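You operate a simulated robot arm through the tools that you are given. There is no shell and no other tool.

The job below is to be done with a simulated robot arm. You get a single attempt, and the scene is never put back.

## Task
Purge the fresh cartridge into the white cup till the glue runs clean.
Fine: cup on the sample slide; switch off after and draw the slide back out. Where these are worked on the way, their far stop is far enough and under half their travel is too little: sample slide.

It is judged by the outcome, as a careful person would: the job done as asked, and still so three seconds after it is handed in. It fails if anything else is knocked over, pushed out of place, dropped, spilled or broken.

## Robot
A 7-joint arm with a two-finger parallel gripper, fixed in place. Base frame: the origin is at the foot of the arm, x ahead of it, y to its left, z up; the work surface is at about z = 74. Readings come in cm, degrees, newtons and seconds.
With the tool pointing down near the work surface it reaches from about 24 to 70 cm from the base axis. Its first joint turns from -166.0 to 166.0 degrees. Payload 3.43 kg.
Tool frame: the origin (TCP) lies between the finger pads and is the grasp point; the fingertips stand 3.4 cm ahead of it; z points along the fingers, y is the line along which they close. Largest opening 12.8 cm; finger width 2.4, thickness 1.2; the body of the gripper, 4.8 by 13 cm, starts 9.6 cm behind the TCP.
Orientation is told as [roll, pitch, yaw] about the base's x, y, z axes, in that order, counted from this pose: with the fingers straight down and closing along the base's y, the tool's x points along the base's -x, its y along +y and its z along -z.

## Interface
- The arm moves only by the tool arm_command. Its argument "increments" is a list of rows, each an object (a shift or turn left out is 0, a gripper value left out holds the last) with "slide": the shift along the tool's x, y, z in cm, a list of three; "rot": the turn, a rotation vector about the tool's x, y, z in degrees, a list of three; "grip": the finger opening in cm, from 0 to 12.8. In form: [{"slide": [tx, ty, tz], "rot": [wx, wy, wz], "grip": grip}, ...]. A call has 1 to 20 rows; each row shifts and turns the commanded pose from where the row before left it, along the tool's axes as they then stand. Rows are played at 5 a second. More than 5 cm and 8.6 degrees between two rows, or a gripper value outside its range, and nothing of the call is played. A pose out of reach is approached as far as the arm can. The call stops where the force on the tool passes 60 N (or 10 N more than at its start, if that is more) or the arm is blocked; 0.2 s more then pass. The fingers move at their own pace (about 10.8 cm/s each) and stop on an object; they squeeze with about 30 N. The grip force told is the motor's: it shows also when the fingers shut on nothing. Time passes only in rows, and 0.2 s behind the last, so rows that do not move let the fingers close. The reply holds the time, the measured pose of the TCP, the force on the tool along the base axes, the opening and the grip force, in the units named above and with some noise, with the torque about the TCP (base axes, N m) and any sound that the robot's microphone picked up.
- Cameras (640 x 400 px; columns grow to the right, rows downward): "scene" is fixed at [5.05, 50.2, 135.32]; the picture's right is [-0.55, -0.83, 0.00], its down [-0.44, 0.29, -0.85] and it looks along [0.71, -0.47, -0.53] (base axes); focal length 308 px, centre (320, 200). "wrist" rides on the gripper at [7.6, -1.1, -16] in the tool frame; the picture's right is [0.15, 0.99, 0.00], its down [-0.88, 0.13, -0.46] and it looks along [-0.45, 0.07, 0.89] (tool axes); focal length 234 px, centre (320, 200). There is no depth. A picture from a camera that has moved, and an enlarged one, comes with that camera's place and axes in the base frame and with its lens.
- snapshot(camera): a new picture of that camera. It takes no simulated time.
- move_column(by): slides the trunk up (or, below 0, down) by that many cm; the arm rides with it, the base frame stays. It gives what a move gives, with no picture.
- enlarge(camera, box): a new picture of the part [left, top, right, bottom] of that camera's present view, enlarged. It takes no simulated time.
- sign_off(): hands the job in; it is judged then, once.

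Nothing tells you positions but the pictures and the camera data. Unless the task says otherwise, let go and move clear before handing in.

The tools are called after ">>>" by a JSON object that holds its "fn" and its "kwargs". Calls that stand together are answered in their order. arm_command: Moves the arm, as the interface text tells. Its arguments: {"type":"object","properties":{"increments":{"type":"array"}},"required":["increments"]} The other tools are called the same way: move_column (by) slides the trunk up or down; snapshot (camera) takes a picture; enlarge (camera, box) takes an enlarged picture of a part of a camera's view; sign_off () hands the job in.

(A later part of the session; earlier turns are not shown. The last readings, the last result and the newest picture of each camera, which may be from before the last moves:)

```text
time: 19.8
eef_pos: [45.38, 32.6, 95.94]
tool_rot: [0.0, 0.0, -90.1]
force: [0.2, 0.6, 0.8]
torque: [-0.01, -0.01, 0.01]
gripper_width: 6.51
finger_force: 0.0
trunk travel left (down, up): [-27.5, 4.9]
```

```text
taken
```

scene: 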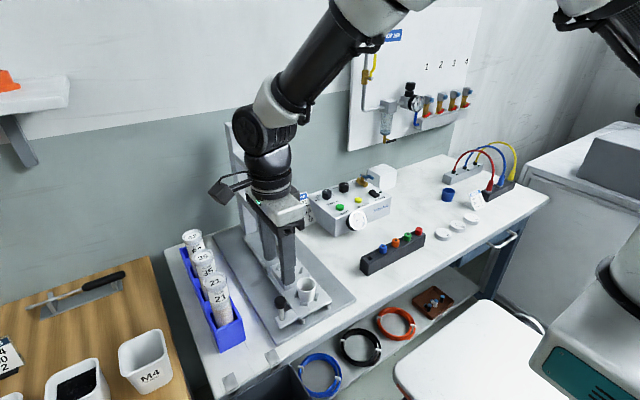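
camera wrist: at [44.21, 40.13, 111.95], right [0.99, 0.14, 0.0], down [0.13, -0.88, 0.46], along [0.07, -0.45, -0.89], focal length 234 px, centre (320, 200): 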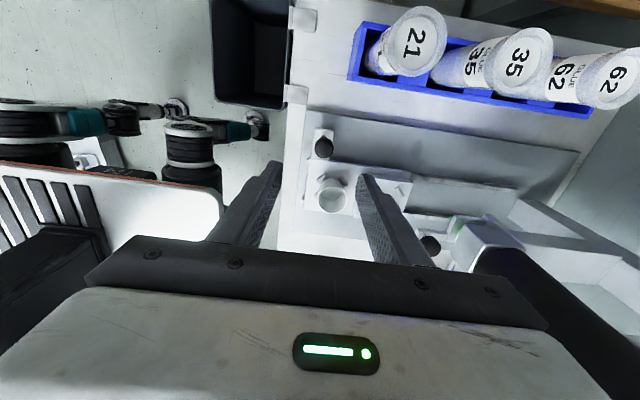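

From both views the knob is centred near (45.65, 32.8, 83). I'll go down around it and close.

>>> {"fn": "arm_command", "kwargs": {"increments": [{"slide": [0.2, 0.2, 3]}, {"slide": [0, 0, 4]}, {"slide": [0, 0, 3]}, {"slide": [0, 0, 2]}, {"slide": [0, 0, 1.1]}, {"slide": [0, 0, 0]}]}}

>>> {"fn": "snapshot", "kwargs": {"camera": "wrist"}}

>>> {"fn": "enlarge", "kwargs": {"camera": "scene", "box": [240, 220, 340, 330]}}

```text
time: 21.2
eef_pos: [45.72, 32.87, 82.71]
tool_rot: [-0.1, 0.0, -90.0]
force: [-0.5, 0.0, 0.0]
torque: [0.06, 0.0, 0.02]
gripper_width: 6.49
finger_force: 0.1
trunk travel left (down, up): [-27.5, 4.9]
```

```text
taken
camera wrist: at [44.52, 40.48, 98.78], right [0.99, 0.15, 0.0], down [0.13, -0.88, 0.46], along [0.07, -0.45, -0.89], focal length 234 px, centre (320, 200)
```

wrist: 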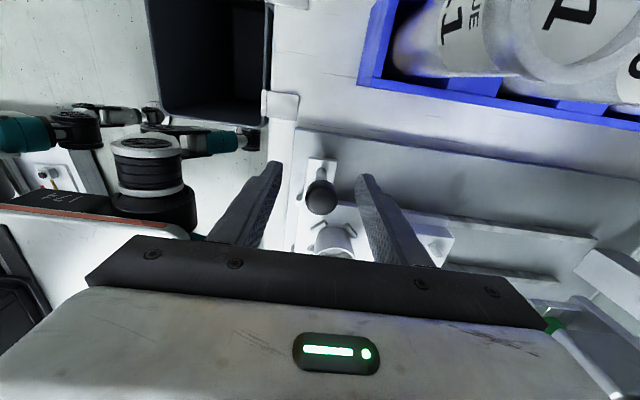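

```text
3.64 times, centred on (290, 275) of scene
camera zoom: at [5.05, 50.2, 135.32], right [-0.55, -0.83, 0.0], down [-0.44, 0.29, -0.85], along [0.71, -0.47, -0.53], focal length 1120 px, centre (429, -73)
```

zoom: 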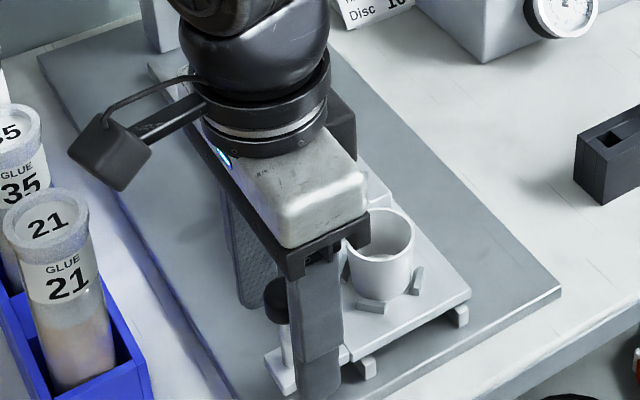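

The knob is centred between the fingers, so I'll close on it.

>>> {"fn": "arm_command", "kwargs": {"increments": [{"grip": 4.0}, {"grip": 2.0}, {"grip": 1.5}, {"grip": 1.5}]}}

>>> {"fn": "snapshot", "kwargs": {"camera": "wrist"}}

```text
time: 22.2
eef_pos: [45.87, 32.83, 82.78]
tool_rot: [0.1, 0.0, -90.0]
force: [6.0, 0.3, -1.0]
torque: [0.06, -0.08, 0.0]
gripper_width: 2.26
finger_force: 44.8
trunk travel left (down, up): [-27.5, 4.9]
```

```text
taken
camera wrist: at [44.59, 40.47, 98.8], right [0.99, 0.15, 0.0], down [0.13, -0.88, 0.46], along [0.07, -0.45, -0.89], focal length 234 px, centre (320, 200)
```

wrist: 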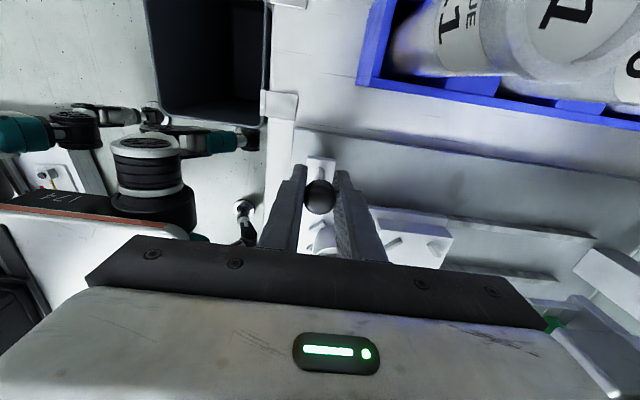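

The knob is gripped (2.26 cm). I'll slide it in gently by 9 cm and check.

>>> {"fn": "arm_command", "kwargs": {"increments": [{"slide": [0, 0.3, 0]}, {"slide": [0, 0.6, 0]}, {"slide": [0, 0.8, 0]}, {"slide": [0, 1, 0]}, {"slide": [0, 1, 0]}, {"slide": [0, 1, 0]}, {"slide": [0, 1, 0]}, {"slide": [0, 1, 0]}, {"slide": [0, 0.8, 0]}, {"slide": [0, 0.5, 0]}, {"slide": [0, 0.3, 0]}]}}

>>> {"fn": "snapshot", "kwargs": {"camera": "wrist"}}

>>> {"fn": "snapshot", "kwargs": {"camera": "scene"}}

```text
time: 24.6
eef_pos: [53.9, 32.96, 82.78]
tool_rot: [0.0, 0.0, -89.9]
force: [-0.1, 7.4, 7.3]
torque: [-0.54, -0.19, -0.15]
gripper_width: 2.26
finger_force: 45.3
trunk travel left (down, up): [-27.5, 4.9]
```

```text
taken
camera wrist: at [52.73, 40.46, 98.79], right [0.99, 0.15, 0.0], down [0.13, -0.88, 0.46], along [0.07, -0.45, -0.89], focal length 234 px, centre (320, 200)
```

wrist: 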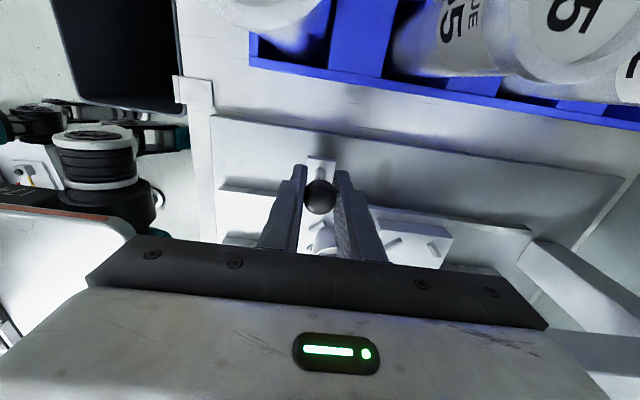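

```text
taken
```

scene: 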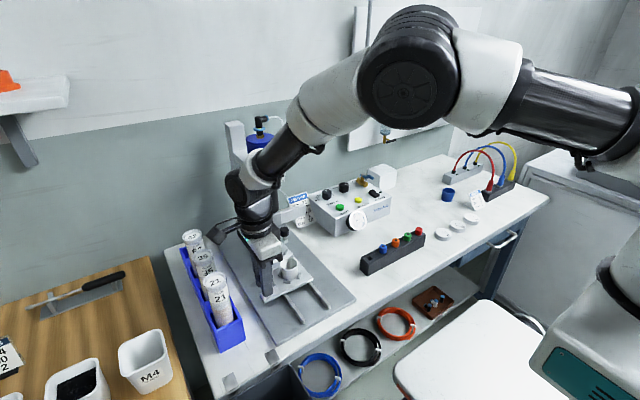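

The slide moves freely with the cup riding on it. At full travel, this pose would bring the wrist close to the cartridge, so I'll release, rise, check the nozzle clearance, and re-grip with the hand turned back and tilted forward.

>>> {"fn": "arm_command", "kwargs": {"increments": [{"grip": 3.5}, {"grip": 6.0}, {"grip": 6.0}, {"slide": [0, 0, -2]}, {"slide": [0, 0, -3]}, {"slide": [0, 0, -3]}, {"slide": [0, 0, 0]}]}}

>>> {"fn": "snapshot", "kwargs": {"camera": "wrist"}}

>>> {"fn": "enlarge", "kwargs": {"camera": "wrist", "box": [300, 150, 560, 300]}}

>>> {"fn": "enlarge", "kwargs": {"camera": "scene", "box": [240, 210, 320, 310]}}

```text
time: 26.2
eef_pos: [54.05, 32.39, 90.92]
tool_rot: [0.0, 0.0, -90.0]
force: [-0.4, -0.4, 0.0]
torque: [-0.03, 0.01, 0.0]
gripper_width: 5.98
finger_force: 0.0
trunk travel left (down, up): [-27.5, 4.9]
```

```text
taken
camera wrist: at [52.86, 40.08, 106.81], right [0.99, 0.15, 0.0], down [0.13, -0.88, 0.46], along [0.07, -0.45, -0.89], focal length 234 px, centre (320, 200)
```

wrist: 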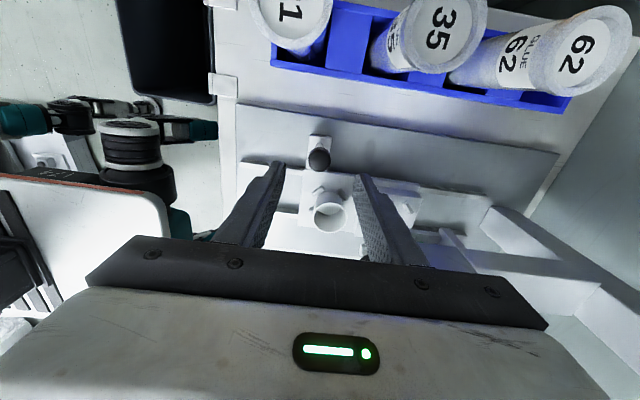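

```text
2.46 times, centred on (430, 225) of wrist
camera zoom: at [52.86, 40.08, 106.81], right [0.99, 0.15, 0.0], down [0.13, -0.88, 0.46], along [0.07, -0.45, -0.89], focal length 576 px, centre (49, 138)
```

zoom: 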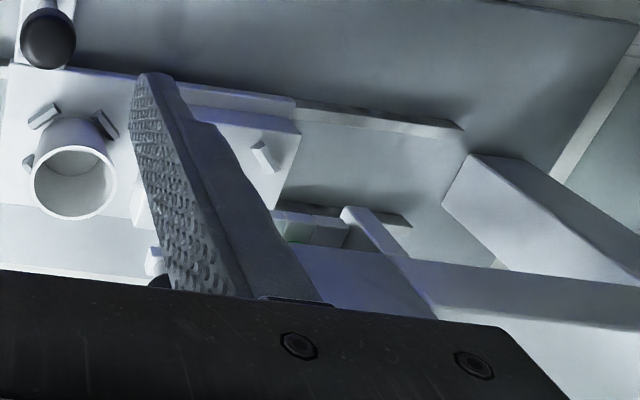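

```text
4.00 times, centred on (280, 260) of scene
camera zoom: at [5.05, 50.2, 135.32], right [-0.55, -0.83, 0.0], down [-0.44, 0.29, -0.85], along [0.71, -0.47, -0.53], focal length 1232 px, centre (480, -40)
```

zoom: 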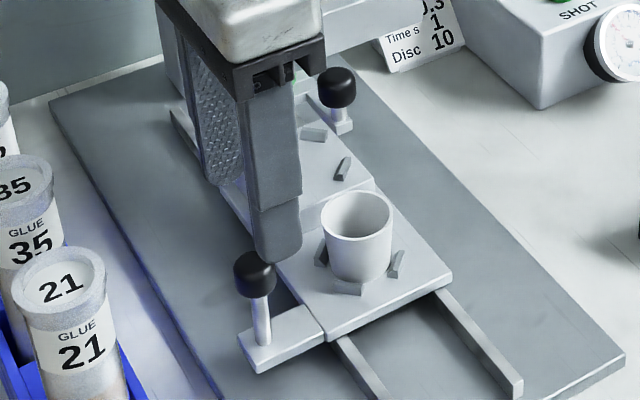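

The cup is stable on the slide. Now I'll back off, turn the hand back and tilt it 30° forward.

>>> {"fn": "arm_command", "kwargs": {"increments": [{"slide": [0, -2, -4]}, {"slide": [0, -3, -4]}, {"slide": [0, -4, 0]}, {"rot": [0, 0, -8.2]}, {"rot": [0, 0, -8.2]}, {"rot": [0, 0, -8.2]}, {"rot": [0, 0, -8.2]}, {"rot": [0, 0, -8.2]}, {"rot": [0, 0, -8.2]}, {"rot": [0, 0, -8.2]}, {"rot": [0, 0, -8.2]}, {"rot": [0, 0, -8.2]}, {"rot": [0, 0, -8.2]}, {"rot": [0, 0, -8.0]}, {"rot": [0, -8, 0]}, {"rot": [0, -8, 0]}, {"rot": [0, -8, 0]}, {"rot": [0, -6, 0]}, {"slide": [0, 0, 0]}]}}

>>> {"fn": "snapshot", "kwargs": {"camera": "wrist"}}

>>> {"fn": "snapshot", "kwargs": {"camera": "scene"}}

```text
time: 30.2
eef_pos: [44.98, 32.87, 98.85]
tool_rot: [0.1, -30.2, 0.0]
force: [-0.4, 0.2, -0.3]
torque: [0.0, -0.02, -0.01]
gripper_width: 5.99
finger_force: 0.0
trunk travel left (down, up): [-27.5, 4.9]
```

```text
taken
camera wrist: at [30.4, 31.7, 108.93], right [-0.13, 0.99, -0.07], down [0.53, 0.13, 0.84], along [0.84, 0.07, -0.54], focal length 234 px, centre (320, 200)
```

wrist: 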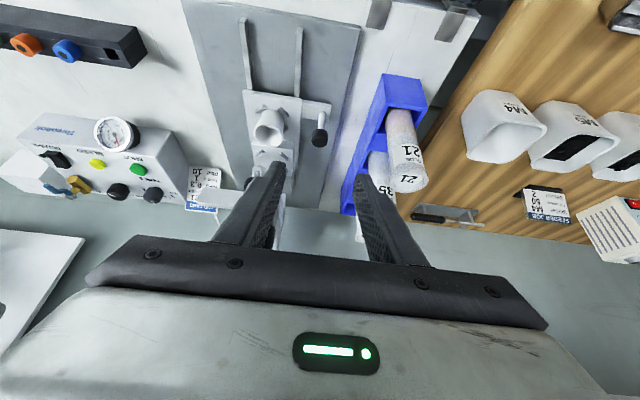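

```text
taken
```

scene: 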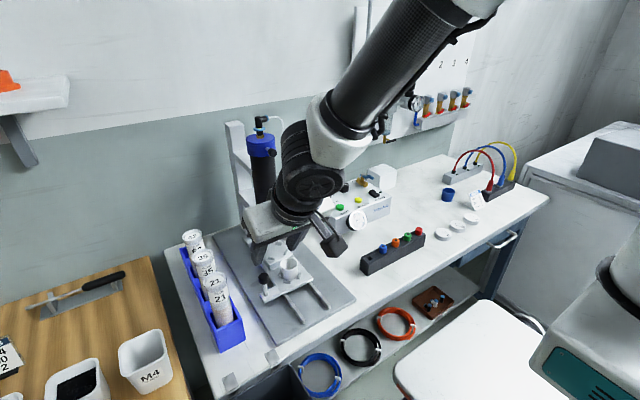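

From this view the knob is near (54.0, 33.1, 83), on the line of the tool axis. I'll approach along that axis and grip it.

>>> {"fn": "arm_command", "kwargs": {"increments": [{"slide": [0, 0.1, 4]}, {"slide": [0, 0, 4]}, {"slide": [0, 0, 4]}, {"slide": [0.1, 0, 3]}, {"slide": [0, 0, 2]}, {"slide": [0, 0, 1.2]}, {"slide": [0, 0, 0]}]}}

>>> {"fn": "snapshot", "kwargs": {"camera": "wrist"}}

>>> {"fn": "enlarge", "kwargs": {"camera": "scene", "box": [220, 190, 340, 310]}}

```text
time: 31.8
eef_pos: [53.89, 32.75, 82.93]
tool_rot: [0.0, -30.0, 0.0]
force: [-0.1, -0.4, 0.3]
torque: [0.0, 0.0, -0.02]
gripper_width: 6.02
finger_force: 0.0
trunk travel left (down, up): [-27.5, 4.9]
```

```text
taken
camera wrist: at [39.31, 31.69, 93.03], right [-0.13, 0.99, -0.07], down [0.53, 0.13, 0.83], along [0.84, 0.07, -0.55], focal length 234 px, centre (320, 200)
```

wrist: 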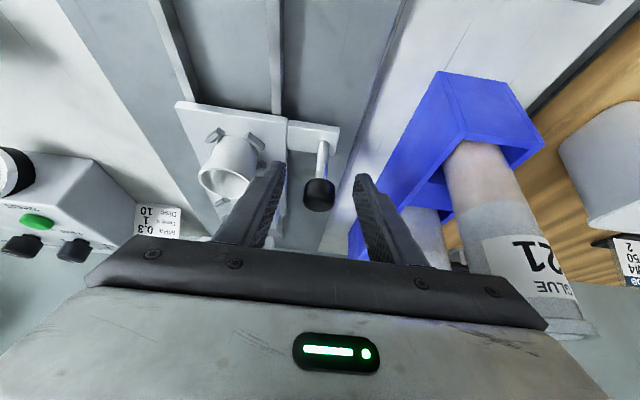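

```text
3.33 times, centred on (280, 250) of scene
camera zoom: at [5.05, 50.2, 135.32], right [-0.55, -0.83, 0.0], down [-0.44, 0.29, -0.85], along [0.71, -0.47, -0.53], focal length 1026 px, centre (453, 33)
```

zoom: 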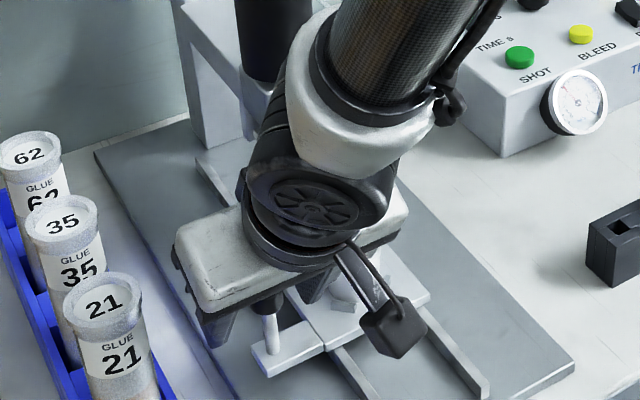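

The knob is exactly at the grasp point. Close and push on to near the stop, checking before the cup reaches the nozzle.

>>> {"fn": "arm_command", "kwargs": {"increments": [{"grip": 4}, {"grip": 2.0}, {"grip": 1.5}, {"grip": 1.5}]}}

>>> {"fn": "arm_command", "kwargs": {"increments": [{"slide": [-0.35, 0, 0.2]}, {"slide": [-0.52, 0, 0.3]}, {"slide": [-0.69, 0, 0.4]}, {"slide": [-0.69, 0, 0.4]}, {"slide": [-0.52, 0, 0.3]}, {"slide": [-0.35, 0, 0.2]}]}}

>>> {"fn": "snapshot", "kwargs": {"camera": "wrist"}}

>>> {"fn": "enlarge", "kwargs": {"camera": "wrist", "box": [160, 80, 340, 240]}}

>>> {"fn": "snapshot", "kwargs": {"camera": "scene"}}

```text
time: 32.8
eef_pos: [53.91, 32.75, 82.92]
tool_rot: [-0.1, -29.9, 0.0]
force: [-0.5, -1.0, -1.1]
torque: [0.33, -0.22, 0.04]
gripper_width: 2.35
finger_force: 44.7
trunk travel left (down, up): [-27.5, 4.9]
```

```text
time: 34.2
eef_pos: [57.72, 32.8, 83.09]
tool_rot: [-0.1, -30.1, 0.1]
force: [-0.4, -9.7, 1.1]
torque: [0.32, 1.03, 0.02]
gripper_width: 2.38
finger_force: 44.9
trunk travel left (down, up): [-27.5, 4.9]
```

```text
taken
camera wrist: at [43.08, 31.68, 93.05], right [-0.13, 0.99, -0.07], down [0.54, 0.13, 0.83], along [0.84, 0.07, -0.55], focal length 234 px, centre (320, 200)
```

wrist: 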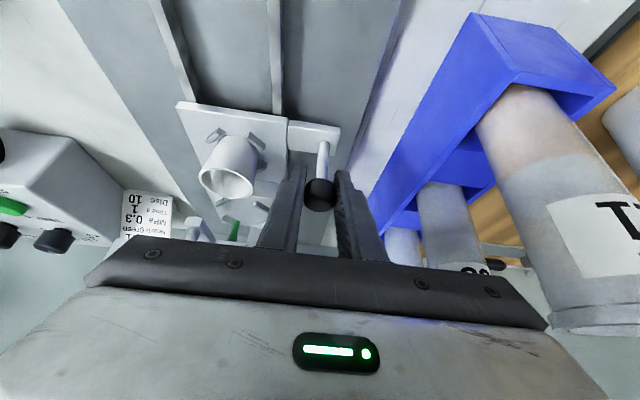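

```text
2.50 times, centred on (250, 160) of wrist
camera zoom: at [43.08, 31.68, 93.05], right [-0.13, 0.99, -0.07], down [0.54, 0.13, 0.83], along [0.84, 0.07, -0.55], focal length 585 px, centre (495, 300)
```

zoom: 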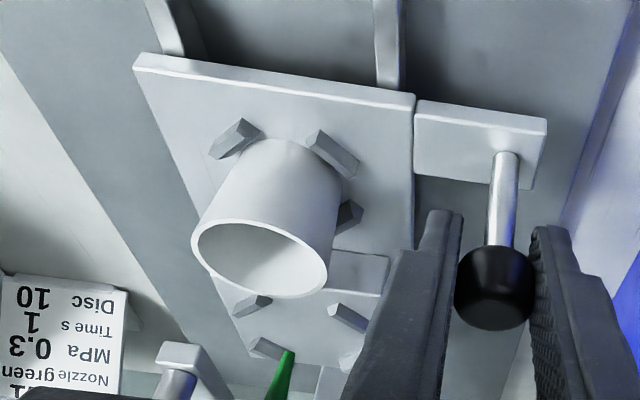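

```text
taken
```

scene: 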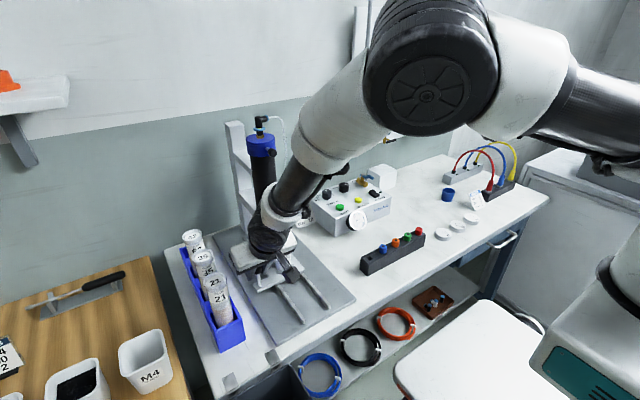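

The nozzle tip comes out near (66.2, 25.1, 82.1) and the cup rim near z 81.7, so the clearance is small. I'll move on to just short of the nozzle and check it closely.

>>> {"fn": "arm_command", "kwargs": {"increments": [{"slide": [-0.35, -0.1, 0.2]}, {"slide": [-0.69, 0, 0.4]}, {"slide": [-0.69, 0, 0.4]}, {"slide": [-0.52, 0, 0.3]}, {"slide": [-0.35, 0, 0.2]}, {"slide": [0, 0, 0]}]}}

>>> {"fn": "snapshot", "kwargs": {"camera": "wrist"}}

>>> {"fn": "enlarge", "kwargs": {"camera": "wrist", "box": [160, 120, 300, 240]}}

>>> {"fn": "enlarge", "kwargs": {"camera": "scene", "box": [220, 190, 320, 300]}}

```text
time: 35.6
eef_pos: [60.6, 32.72, 82.88]
tool_rot: [0.0, -30.0, 0.0]
force: [-0.7, -2.5, -3.3]
torque: [-0.31, 1.33, -0.03]
gripper_width: 2.37
finger_force: 45.1
trunk travel left (down, up): [-27.5, 4.9]
```

```text
taken
camera wrist: at [46.0, 31.65, 93.06], right [-0.13, 0.99, -0.07], down [0.54, 0.13, 0.83], along [0.83, 0.07, -0.55], focal length 234 px, centre (320, 200)
```

wrist: 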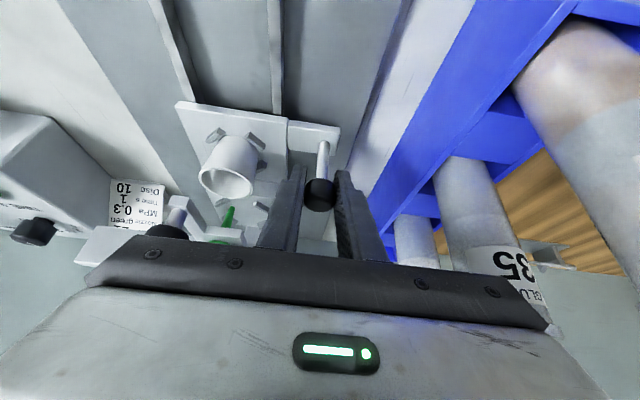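

```text
3.33 times, centred on (230, 180) of wrist
camera zoom: at [46.0, 31.65, 93.06], right [-0.13, 0.99, -0.07], down [0.54, 0.13, 0.83], along [0.83, 0.07, -0.55], focal length 781 px, centre (620, 267)
```

zoom: 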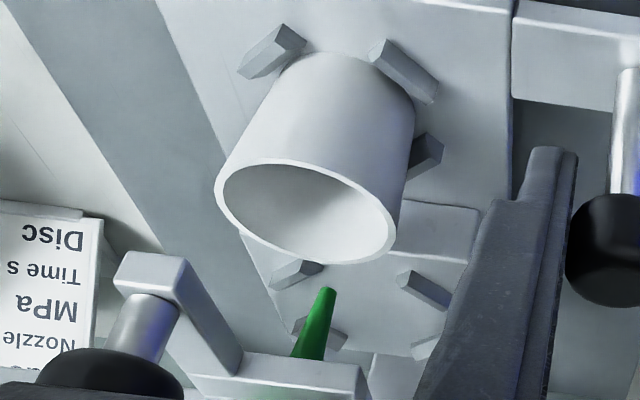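

```text
3.64 times, centred on (270, 245) of scene
camera zoom: at [5.05, 50.2, 135.32], right [-0.55, -0.83, 0.0], down [-0.44, 0.29, -0.85], along [0.71, -0.47, -0.53], focal length 1120 px, centre (502, 36)
```

zoom: 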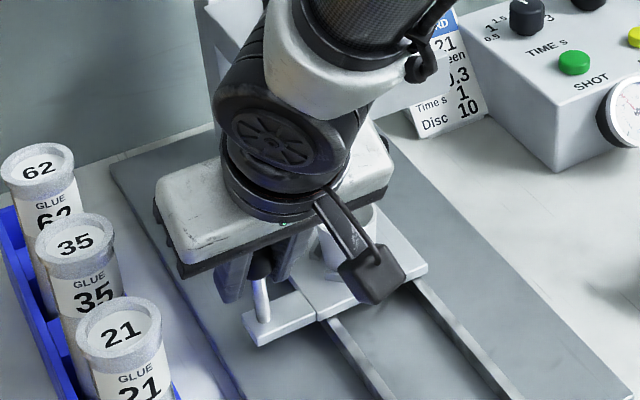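

Both cameras agree that the tip sits about 0.3–0.4 cm above the rim. I'll push on in small steps and watch the picture and the force.

>>> {"fn": "arm_command", "kwargs": {"increments": [{"slide": [-0.26, 0, 0.15]}, {"slide": [-0.26, 0, 0.15]}, {"slide": [-0.26, 0, 0.15]}, {"slide": [-0.17, 0, 0.1]}, {"slide": [0, 0, 0]}]}}

>>> {"fn": "enlarge", "kwargs": {"camera": "wrist", "box": [160, 120, 300, 240]}}

```text
time: 36.8
eef_pos: [61.66, 32.81, 82.99]
tool_rot: [0.0, -30.0, 0.1]
force: [1.2, 1.2, -9.2]
torque: [0.32, -0.82, 0.09]
gripper_width: 2.37
finger_force: 45.1
trunk travel left (down, up): [-27.5, 4.9]
```

```text
3.33 times, centred on (230, 180) of wrist
camera zoom: at [47.08, 31.66, 93.05], right [-0.13, 0.99, -0.07], down [0.54, 0.13, 0.83], along [0.84, 0.07, -0.55], focal length 781 px, centre (620, 267)
```

zoom: 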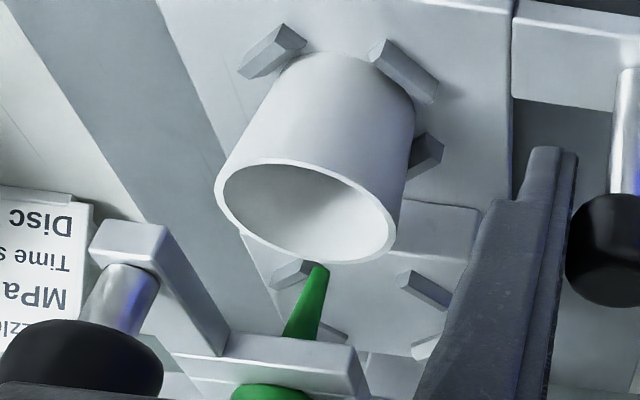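

>>> {"fn": "arm_command", "kwargs": {"increments": [{"slide": [-0.22, 0, 0.125]}, {"slide": [0, 0, 0]}]}}

>>> {"fn": "enlarge", "kwargs": {"camera": "wrist", "box": [200, 150, 260, 210]}}

```text
time: 37.4
eef_pos: [61.94, 32.85, 83.0]
tool_rot: [0.1, -30.0, 0.1]
force: [-0.8, 4.2, -5.6]
torque: [0.17, 0.77, 0.04]
gripper_width: 2.35
finger_force: 44.9
trunk travel left (down, up): [-27.5, 4.9]
```

```text
6.67 times, centred on (230, 180) of wrist
camera zoom: at [47.31, 31.65, 93.05], right [-0.13, 0.99, -0.07], down [0.54, 0.13, 0.83], along [0.84, 0.07, -0.55], focal length 1561 px, centre (920, 333)
```

zoom: 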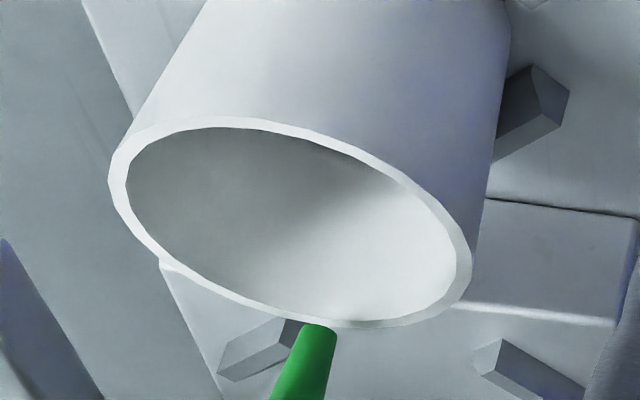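

>>> {"fn": "arm_command", "kwargs": {"increments": [{"slide": [-0.17, 0, 0.1]}, {"slide": [0, 0, 0]}]}}

>>> {"fn": "enlarge", "kwargs": {"camera": "wrist", "box": [200, 150, 260, 210]}}

```text
time: 38.0
eef_pos: [62.09, 32.91, 82.96]
tool_rot: [0.0, -30.0, 0.1]
force: [-0.5, 5.8, -0.9]
torque: [-0.33, 1.33, -0.05]
gripper_width: 2.36
finger_force: 45.0
trunk travel left (down, up): [-27.5, 4.9]
```

```text
6.67 times, centred on (230, 180) of wrist
camera zoom: at [47.5, 31.65, 93.05], right [-0.13, 0.99, -0.07], down [0.53, 0.13, 0.83], along [0.84, 0.07, -0.55], focal length 1561 px, centre (920, 333)
```

zoom: 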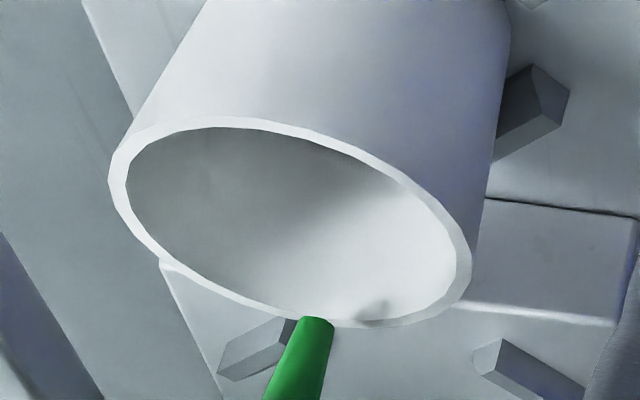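

The tip now overlaps in front of the rim and casts a shadow inside the undisturbed cup, so it is passing above. I'll continue.

>>> {"fn": "arm_command", "kwargs": {"increments": [{"slide": [-0.17, 0, 0.1]}, {"slide": [-0.17, 0, 0.1]}, {"slide": [0, 0, 0]}]}}

>>> {"fn": "enlarge", "kwargs": {"camera": "wrist", "box": [200, 150, 260, 210]}}

```text
time: 38.8
eef_pos: [62.54, 32.89, 82.99]
tool_rot: [0.1, -29.9, -0.1]
force: [-0.5, 8.1, -5.3]
torque: [-0.32, 0.0, 0.04]
gripper_width: 2.37
finger_force: 44.8
trunk travel left (down, up): [-27.5, 4.9]
```

```text
6.67 times, centred on (230, 180) of wrist
camera zoom: at [47.89, 31.64, 93.04], right [-0.13, 0.99, -0.07], down [0.53, 0.13, 0.84], along [0.84, 0.07, -0.55], focal length 1561 px, centre (920, 333)
```

zoom: 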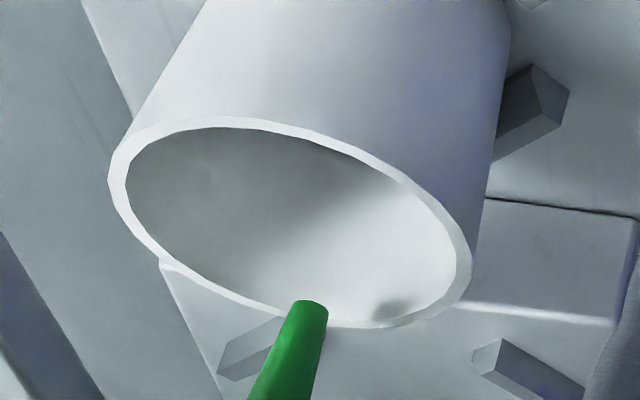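

The nozzle clears the rim. I'll continue toward the far stop.

>>> {"fn": "arm_command", "kwargs": {"increments": [{"slide": [-0.26, 0.1, 0.15]}, {"slide": [-0.26, 0, 0.15]}, {"slide": [-0.26, 0, 0.15]}, {"slide": [-0.26, 0, 0.15]}, {"slide": [0, 0, 0]}]}}

>>> {"fn": "enlarge", "kwargs": {"camera": "wrist", "box": [160, 120, 300, 240]}}

>>> {"fn": "snapshot", "kwargs": {"camera": "scene"}}

```text
time: 40.0
eef_pos: [63.62, 32.71, 83.04]
tool_rot: [0.0, -30.0, -0.1]
force: [1.3, 5.5, 1.5]
torque: [0.23, 0.93, -0.07]
gripper_width: 2.37
finger_force: 45.0
trunk travel left (down, up): [-27.5, 4.9]
```

```text
3.33 times, centred on (230, 180) of wrist
camera zoom: at [49.14, 31.66, 93.04], right [-0.13, 0.99, -0.07], down [0.53, 0.13, 0.83], along [0.84, 0.07, -0.55], focal length 781 px, centre (620, 267)
```

zoom: 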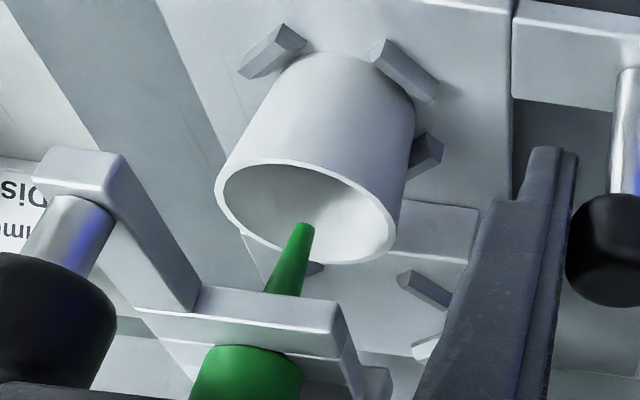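

```text
taken
```

scene: 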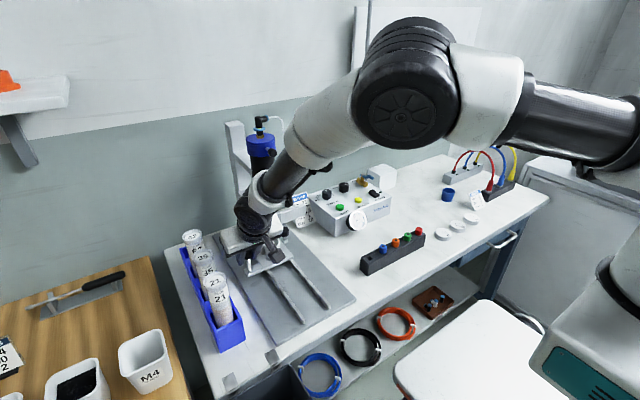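

>>> {"fn": "arm_command", "kwargs": {"increments": [{"slide": [-0.26, 0, 0.15]}, {"slide": [-0.17, 0, 0.1]}, {"slide": [0, 0, 0]}]}}

>>> {"fn": "enlarge", "kwargs": {"camera": "wrist", "box": [160, 120, 300, 240]}}

```text
time: 40.8
eef_pos: [63.85, 32.8, 82.89]
tool_rot: [-0.1, -29.9, 0.1]
force: [-26.5, -0.3, 8.6]
torque: [0.24, 0.4, 0.02]
gripper_width: 2.39
finger_force: 45.2
trunk travel left (down, up): [-27.5, 4.9]
```

```text
3.33 times, centred on (230, 180) of wrist
camera zoom: at [49.23, 31.67, 93.09], right [-0.13, 0.99, -0.07], down [0.54, 0.13, 0.83], along [0.83, 0.07, -0.55], focal length 781 px, centre (620, 267)
```

zoom: 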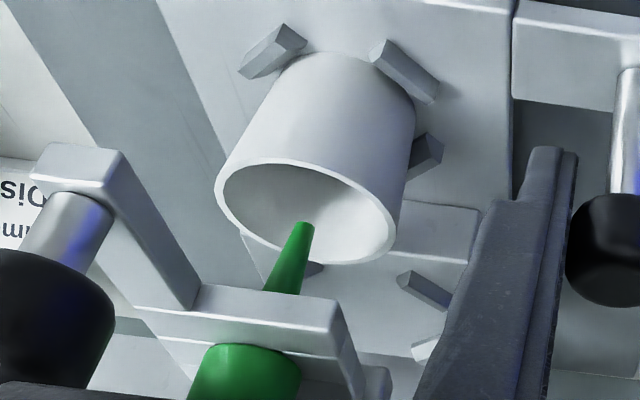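

The slide has hit its far stop (26 N) with the nozzle over the cup. I'll ease off, let go and retreat along the tool axis.

>>> {"fn": "arm_command", "kwargs": {"increments": [{"slide": [0.22, 0, -0.125]}, {"grip": 3.5}, {"grip": 4.8}, {"grip": 4.8}, {"slide": [0, 0, -2]}, {"slide": [0, 0, -3]}, {"slide": [0, 0, -4]}, {"slide": [0, 0, -4]}, {"slide": [0, 0, -4]}, {"slide": [0, 0, 0]}]}}

>>> {"fn": "snapshot", "kwargs": {"camera": "wrist"}}

>>> {"fn": "snapshot", "kwargs": {"camera": "scene"}}

```text
time: 43.0
eef_pos: [55.22, 32.89, 97.86]
tool_rot: [0.1, -30.1, 0.0]
force: [0.1, -0.2, -0.2]
torque: [0.01, -0.01, 0.0]
gripper_width: 4.8
finger_force: 0.1
trunk travel left (down, up): [-27.5, 4.9]
```

```text
taken
camera wrist: at [40.68, 31.73, 107.87], right [-0.13, 0.99, -0.07], down [0.53, 0.13, 0.83], along [0.84, 0.07, -0.55], focal length 234 px, centre (320, 200)
```

wrist: 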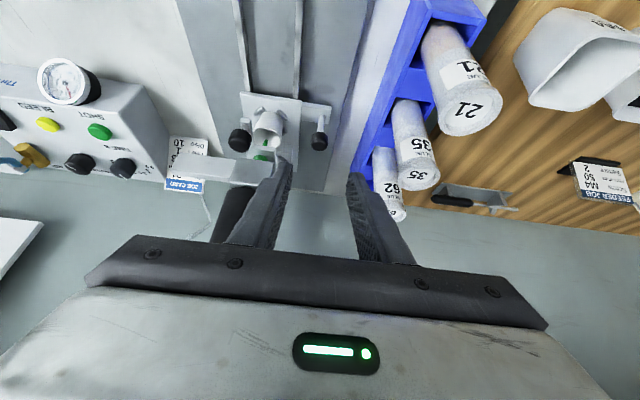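

```text
taken
```

scene: 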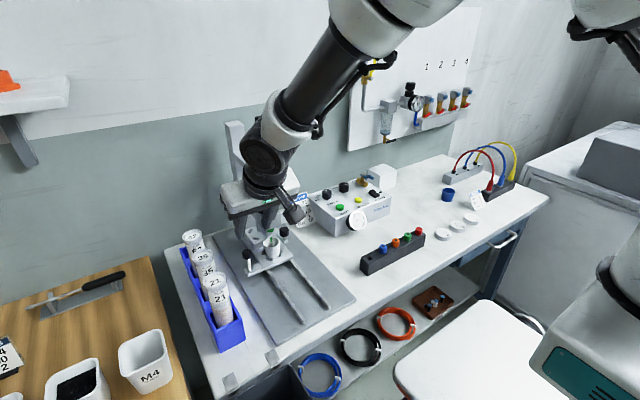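

The slide is in with the cup under the nozzle. Next I'll move over to the control box to look at the POWER rocker up close.

>>> {"fn": "arm_command", "kwargs": {"increments": [{"slide": [2.6, -2, -1.5]}, {"slide": [0, -5, 0], "grip": 9}, {"slide": [0, -5, 0]}, {"slide": [0, -5, 0]}, {"slide": [0, -5, 0]}, {"slide": [0, -5, 0]}, {"slide": [0, -5, 0]}, {"slide": [0, -5, 0]}, {"slide": [0, -5, 0]}, {"slide": [0, -5, 0]}, {"slide": [0, -1, 0]}, {"slide": [0, 0, 0]}]}}

>>> {"fn": "snapshot", "kwargs": {"camera": "wrist"}}

>>> {"fn": "enlarge", "kwargs": {"camera": "wrist", "box": [260, 80, 400, 220]}}

>>> {"fn": "enlarge", "kwargs": {"camera": "scene", "box": [230, 180, 310, 290]}}

```text
time: 45.6
eef_pos: [52.43, -14.98, 97.48]
tool_rot: [0.0, -29.9, 0.1]
force: [0.1, 0.0, -0.6]
torque: [-0.04, -0.06, 0.02]
gripper_width: 8.99
finger_force: 0.0
trunk travel left (down, up): [-27.5, 4.9]
```

```text
taken
camera wrist: at [37.89, -16.24, 107.55], right [-0.13, 0.99, -0.07], down [0.53, 0.13, 0.83], along [0.84, 0.07, -0.55], focal length 234 px, centre (320, 200)
```

wrist: 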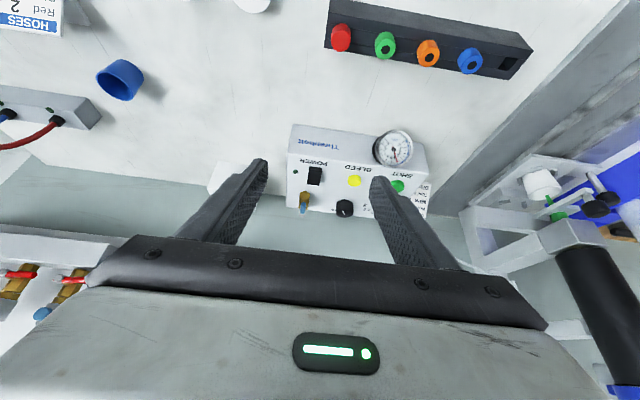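

```text
2.86 times, centred on (330, 150) of wrist
camera zoom: at [37.89, -16.24, 107.55], right [-0.13, 0.99, -0.07], down [0.53, 0.13, 0.83], along [0.84, 0.07, -0.55], focal length 669 px, centre (291, 343)
```

zoom: 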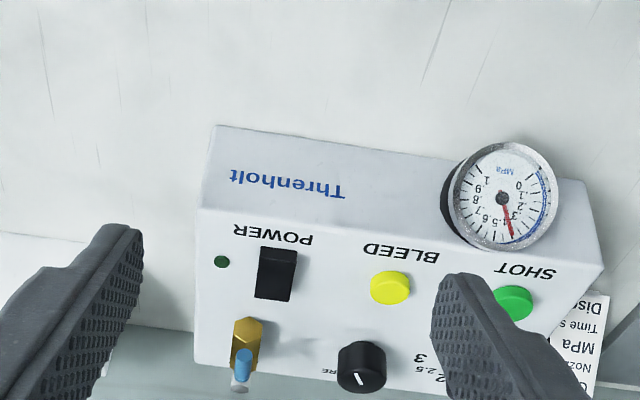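

```text
3.64 times, centred on (270, 235) of scene
camera zoom: at [5.05, 50.2, 135.32], right [-0.55, -0.83, 0.0], down [-0.44, 0.29, -0.85], along [0.71, -0.47, -0.53], focal length 1120 px, centre (502, 73)
```

zoom: 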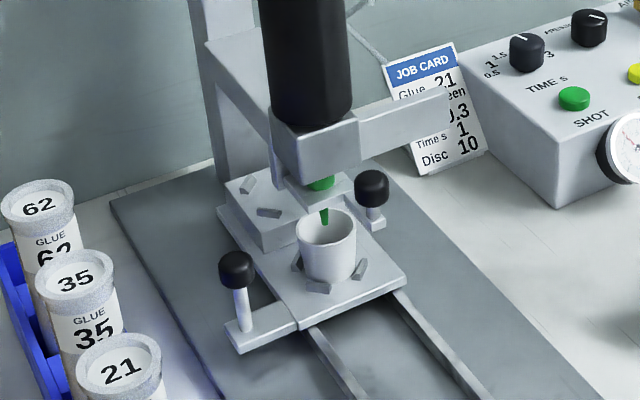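

The nozzle hangs over the cup as wanted. I'll get closer to see which end of the rocker is up.

>>> {"fn": "arm_command", "kwargs": {"increments": [{"slide": [-2, 0, 3]}, {"slide": [-2, 0, 3]}, {"slide": [0, 0, 3]}, {"slide": [0, 0, 0]}]}}

>>> {"fn": "enlarge", "kwargs": {"camera": "wrist", "box": [280, 120, 360, 220]}}

>>> {"fn": "enlarge", "kwargs": {"camera": "scene", "box": [362, 180, 392, 204]}}

>>> {"fn": "snapshot", "kwargs": {"camera": "wrist"}}

```text
time: 46.6
eef_pos: [60.57, -15.39, 91.56]
tool_rot: [0.0, -30.1, 0.1]
force: [-0.4, 0.4, 0.2]
torque: [0.02, 0.03, -0.02]
gripper_width: 9.01
finger_force: 0.0
trunk travel left (down, up): [-27.5, 4.9]
```

```text
4.00 times, centred on (320, 170) of wrist
camera zoom: at [46.0, -16.57, 101.62], right [-0.13, 0.99, -0.07], down [0.53, 0.13, 0.83], along [0.84, 0.07, -0.55], focal length 937 px, centre (320, 320)
```

zoom: 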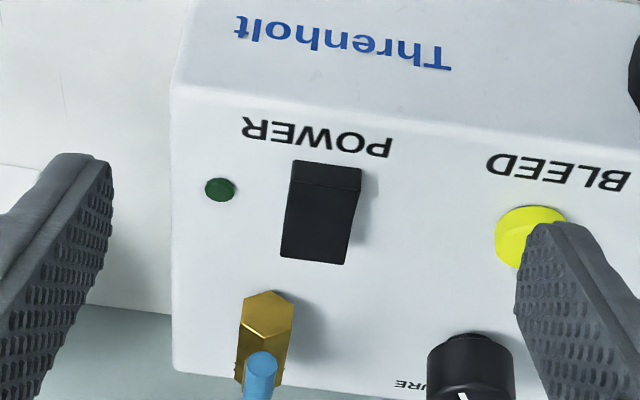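

```text
16.00 times, centred on (377, 192) of scene
camera zoom: at [5.05, 50.2, 135.32], right [-0.55, -0.83, 0.0], down [-0.44, 0.29, -0.85], along [0.71, -0.47, -0.53], focal length 4926 px, centre (-592, 328)
```

zoom: 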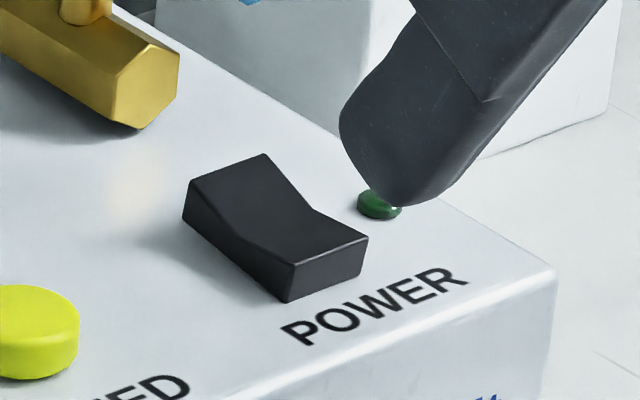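

```text
taken
camera wrist: at [46.0, -16.57, 101.62], right [-0.13, 0.99, -0.07], down [0.53, 0.13, 0.83], along [0.84, 0.07, -0.55], focal length 234 px, centre (320, 200)
```

wrist: 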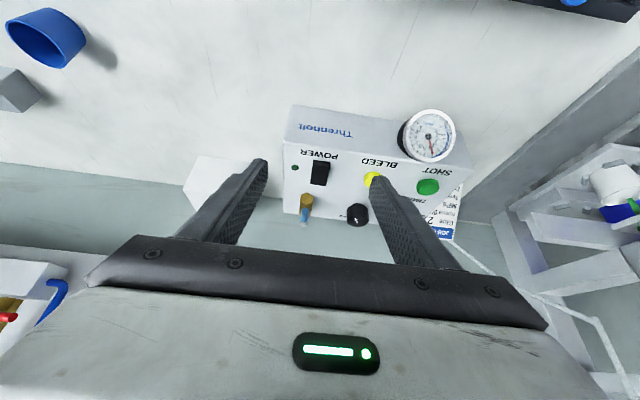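

The rocker spans about x 67.8–71 at y -14.9 with its rear end raised, so pressing the rear should switch it on. I'll close the fingers and hover the tip over the rear end.

>>> {"fn": "arm_command", "kwargs": {"increments": [{"slide": [-1.9, 0.3, 0], "grip": 3}, {"slide": [-1.9, 0, 2], "grip": 0}, {"slide": [-1.99, 0, 3]}, {"slide": [0, 0, 2.5]}, {"slide": [0, 0, 0]}, {"slide": [0, 0, 0]}]}}

>>> {"fn": "snapshot", "kwargs": {"camera": "wrist"}}

>>> {"fn": "enlarge", "kwargs": {"camera": "scene", "box": [350, 160, 400, 210]}}

```text
time: 48.0
eef_pos: [68.97, -14.77, 88.39]
tool_rot: [0.1, -29.9, 0.0]
force: [-0.9, -0.9, 0.0]
torque: [0.01, -0.04, 0.02]
gripper_width: 0.0
finger_force: 29.5
trunk travel left (down, up): [-27.5, 4.9]
```

```text
taken
camera wrist: at [54.38, -15.86, 98.42], right [-0.13, 0.99, -0.07], down [0.53, 0.13, 0.83], along [0.84, 0.07, -0.55], focal length 234 px, centre (320, 200)
```

wrist: 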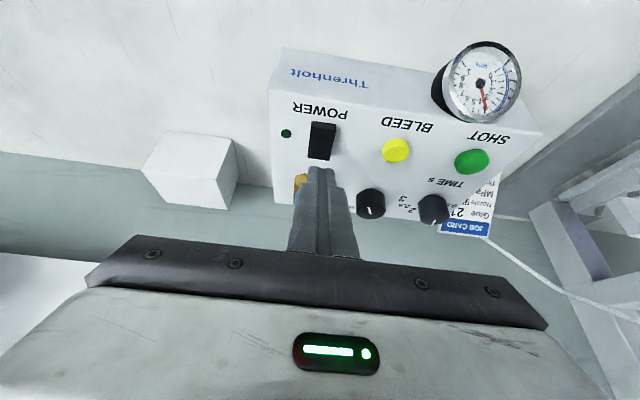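

```text
8.00 times, centred on (375, 185) of scene
camera zoom: at [5.05, 50.2, 135.32], right [-0.55, -0.83, 0.0], down [-0.44, 0.29, -0.85], along [0.71, -0.47, -0.53], focal length 2463 px, centre (-120, 320)
```

zoom: 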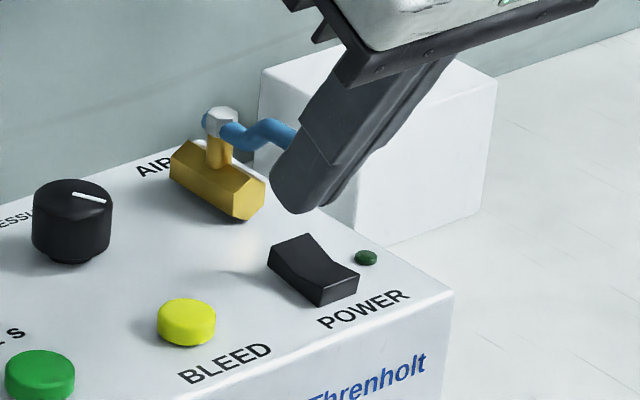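

The tip hovers just ahead of the rocker's rear end. I'll shift 0.5 cm farther and come down gently.

>>> {"fn": "arm_command", "kwargs": {"increments": [{"slide": [-0.43, 0, 0.25]}, {"slide": [0.5, 0, 0.87]}, {"slide": [0.25, 0, 0.43]}, {"slide": [0, 0, 0]}]}}

>>> {"fn": "enlarge", "kwargs": {"camera": "scene", "box": [350, 160, 400, 210]}}

>>> {"fn": "enlarge", "kwargs": {"camera": "wrist", "box": [260, 90, 380, 210]}}

```text
time: 49.0
eef_pos: [69.65, -14.71, 86.72]
tool_rot: [0.0, -30.1, 0.0]
force: [-0.8, -0.1, 0.3]
torque: [-0.03, -0.05, 0.01]
gripper_width: 0.0
finger_force: 30.6
trunk travel left (down, up): [-27.5, 4.9]
```

```text
8.00 times, centred on (375, 185) of scene
camera zoom: at [5.05, 50.2, 135.32], right [-0.55, -0.83, 0.0], down [-0.44, 0.29, -0.85], along [0.71, -0.47, -0.53], focal length 2463 px, centre (-120, 320)
```

zoom: 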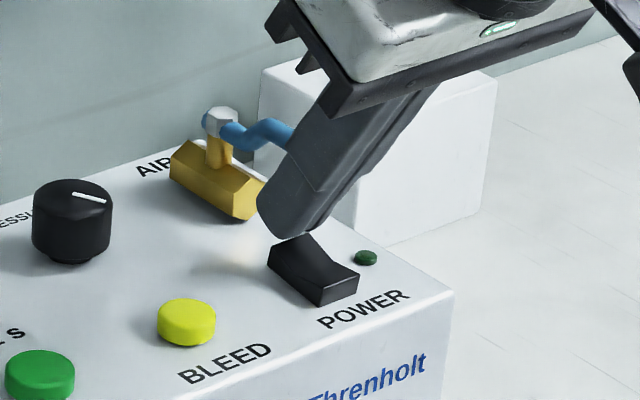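

```text
3.33 times, centred on (320, 150) of wrist
camera zoom: at [55.08, -15.92, 96.87], right [-0.13, 0.99, -0.07], down [0.53, 0.13, 0.83], along [0.84, 0.07, -0.55], focal length 781 px, centre (320, 367)
```

zoom: 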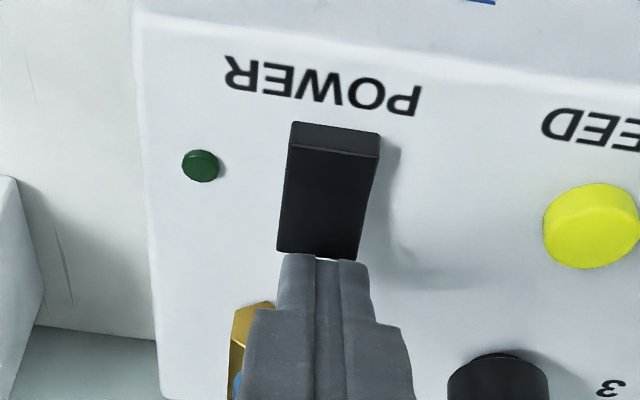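

The tip is lined up with the rear end, so I'll press down in small steps.

>>> {"fn": "arm_command", "kwargs": {"increments": [{"slide": [0.15, 0, 0.26]}, {"slide": [0.1, 0, 0.17]}, {"slide": [0.1, 0, 0.17]}, {"slide": [0, 0, 0]}]}}

>>> {"fn": "enlarge", "kwargs": {"camera": "scene", "box": [350, 160, 400, 210]}}

```text
time: 50.0
eef_pos: [69.83, -14.78, 86.21]
tool_rot: [-0.1, -30.2, 0.0]
force: [-0.1, 2.2, 7.5]
torque: [0.1, -0.05, 0.09]
gripper_width: 0.0
finger_force: 30.1
trunk travel left (down, up): [-27.5, 4.9]
```

```text
8.00 times, centred on (375, 185) of scene
camera zoom: at [5.05, 50.2, 135.32], right [-0.55, -0.83, 0.0], down [-0.44, 0.29, -0.85], along [0.71, -0.47, -0.53], focal length 2463 px, centre (-120, 320)
```

zoom: 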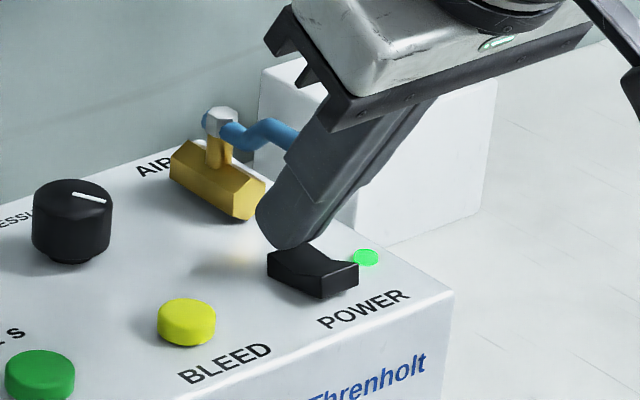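

The lamp is lit, so power is on. I'll lift off and check it holds.

>>> {"fn": "arm_command", "kwargs": {"increments": [{"slide": [-0.5, 0, -0.87]}, {"slide": [-0.5, 0, -2]}, {"slide": [0, 0, -3]}, {"slide": [0, 0, -3]}, {"slide": [0, 0, 0]}]}}

>>> {"fn": "snapshot", "kwargs": {"camera": "wrist"}}

>>> {"fn": "enlarge", "kwargs": {"camera": "scene", "box": [310, 160, 400, 240]}}

>>> {"fn": "enlarge", "kwargs": {"camera": "scene", "box": [240, 200, 300, 280]}}

```text
time: 51.2
eef_pos: [66.02, -15.03, 94.17]
tool_rot: [0.0, -30.0, 0.0]
force: [0.2, -0.3, 0.0]
torque: [0.02, 0.01, -0.02]
gripper_width: 0.0
finger_force: 30.3
trunk travel left (down, up): [-27.5, 4.9]
```

```text
taken
camera wrist: at [51.46, -16.19, 104.25], right [-0.13, 0.99, -0.07], down [0.53, 0.13, 0.83], along [0.84, 0.07, -0.55], focal length 234 px, centre (320, 200)
```

wrist: 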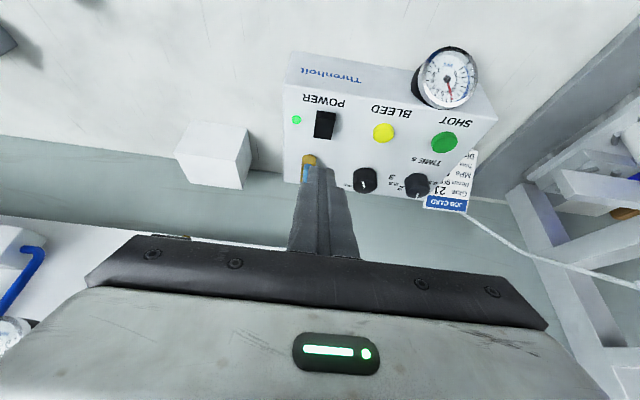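

```text
5.00 times, centred on (355, 200) of scene
camera zoom: at [5.05, 50.2, 135.32], right [-0.55, -0.83, 0.0], down [-0.44, 0.29, -0.85], along [0.71, -0.47, -0.53], focal length 1539 px, centre (145, 200)
```

zoom: 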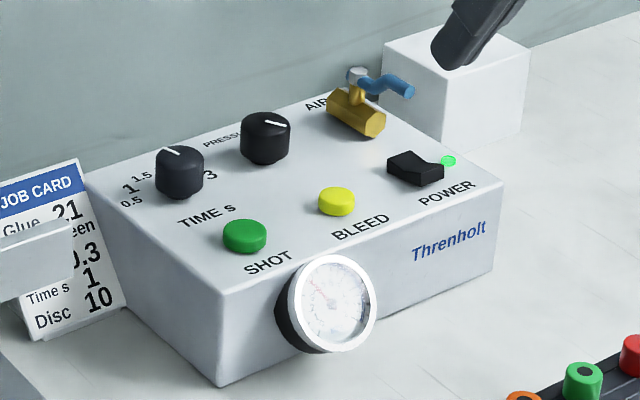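

```text
5.00 times, centred on (270, 240) of scene
camera zoom: at [5.05, 50.2, 135.32], right [-0.55, -0.83, 0.0], down [-0.44, 0.29, -0.85], along [0.71, -0.47, -0.53], focal length 1539 px, centre (570, 0)
```

zoom: 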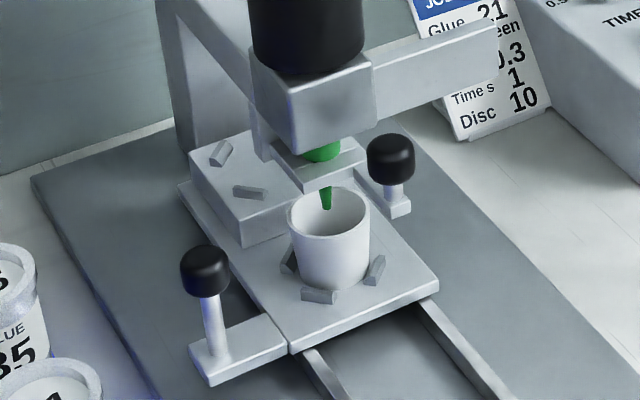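

Power stays on. SHOT triangulates to about (69.2, -0.45) with its top near z 82. I'll move over and hover above it.

>>> {"fn": "arm_command", "kwargs": {"increments": [{"slide": [0, 4.8, 0]}, {"slide": [0, 4.8, 0]}, {"slide": [0, 4.9, 0]}, {"slide": [0.6, 0, 3]}, {"slide": [0.6, 0, 3]}, {"slide": [0, 0, 0.6]}, {"slide": [0, 0, 0]}]}}

>>> {"fn": "enlarge", "kwargs": {"camera": "wrist", "box": [260, 90, 380, 210]}}

>>> {"fn": "enlarge", "kwargs": {"camera": "scene", "box": [310, 170, 370, 230]}}

```text
time: 52.8
eef_pos: [68.25, -0.42, 87.76]
tool_rot: [0.0, -30.1, 0.1]
force: [0.3, -0.2, -0.9]
torque: [0.01, -0.01, 0.0]
gripper_width: 0.01
finger_force: 29.8
trunk travel left (down, up): [-27.5, 4.9]
```

```text
3.33 times, centred on (320, 150) of wrist
camera zoom: at [53.63, -1.55, 97.84], right [-0.13, 0.99, -0.07], down [0.53, 0.13, 0.83], along [0.84, 0.07, -0.55], focal length 781 px, centre (320, 367)
```

zoom: 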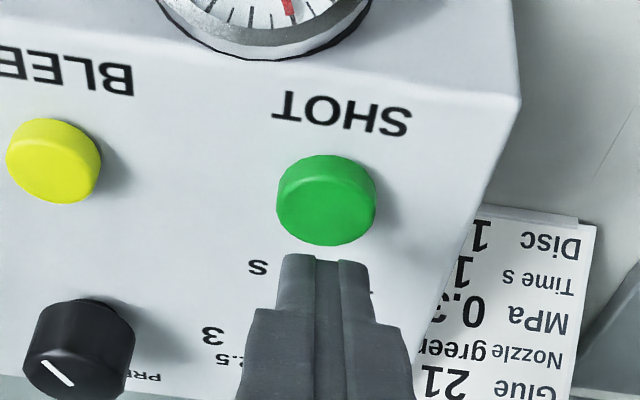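

```text
6.67 times, centred on (340, 200) of scene
camera zoom: at [5.05, 50.2, 135.32], right [-0.55, -0.83, 0.0], down [-0.44, 0.29, -0.85], along [0.71, -0.47, -0.53], focal length 2053 px, centre (187, 200)
```

zoom: 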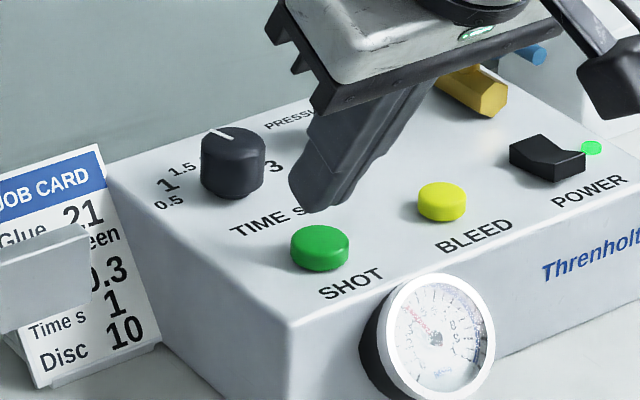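

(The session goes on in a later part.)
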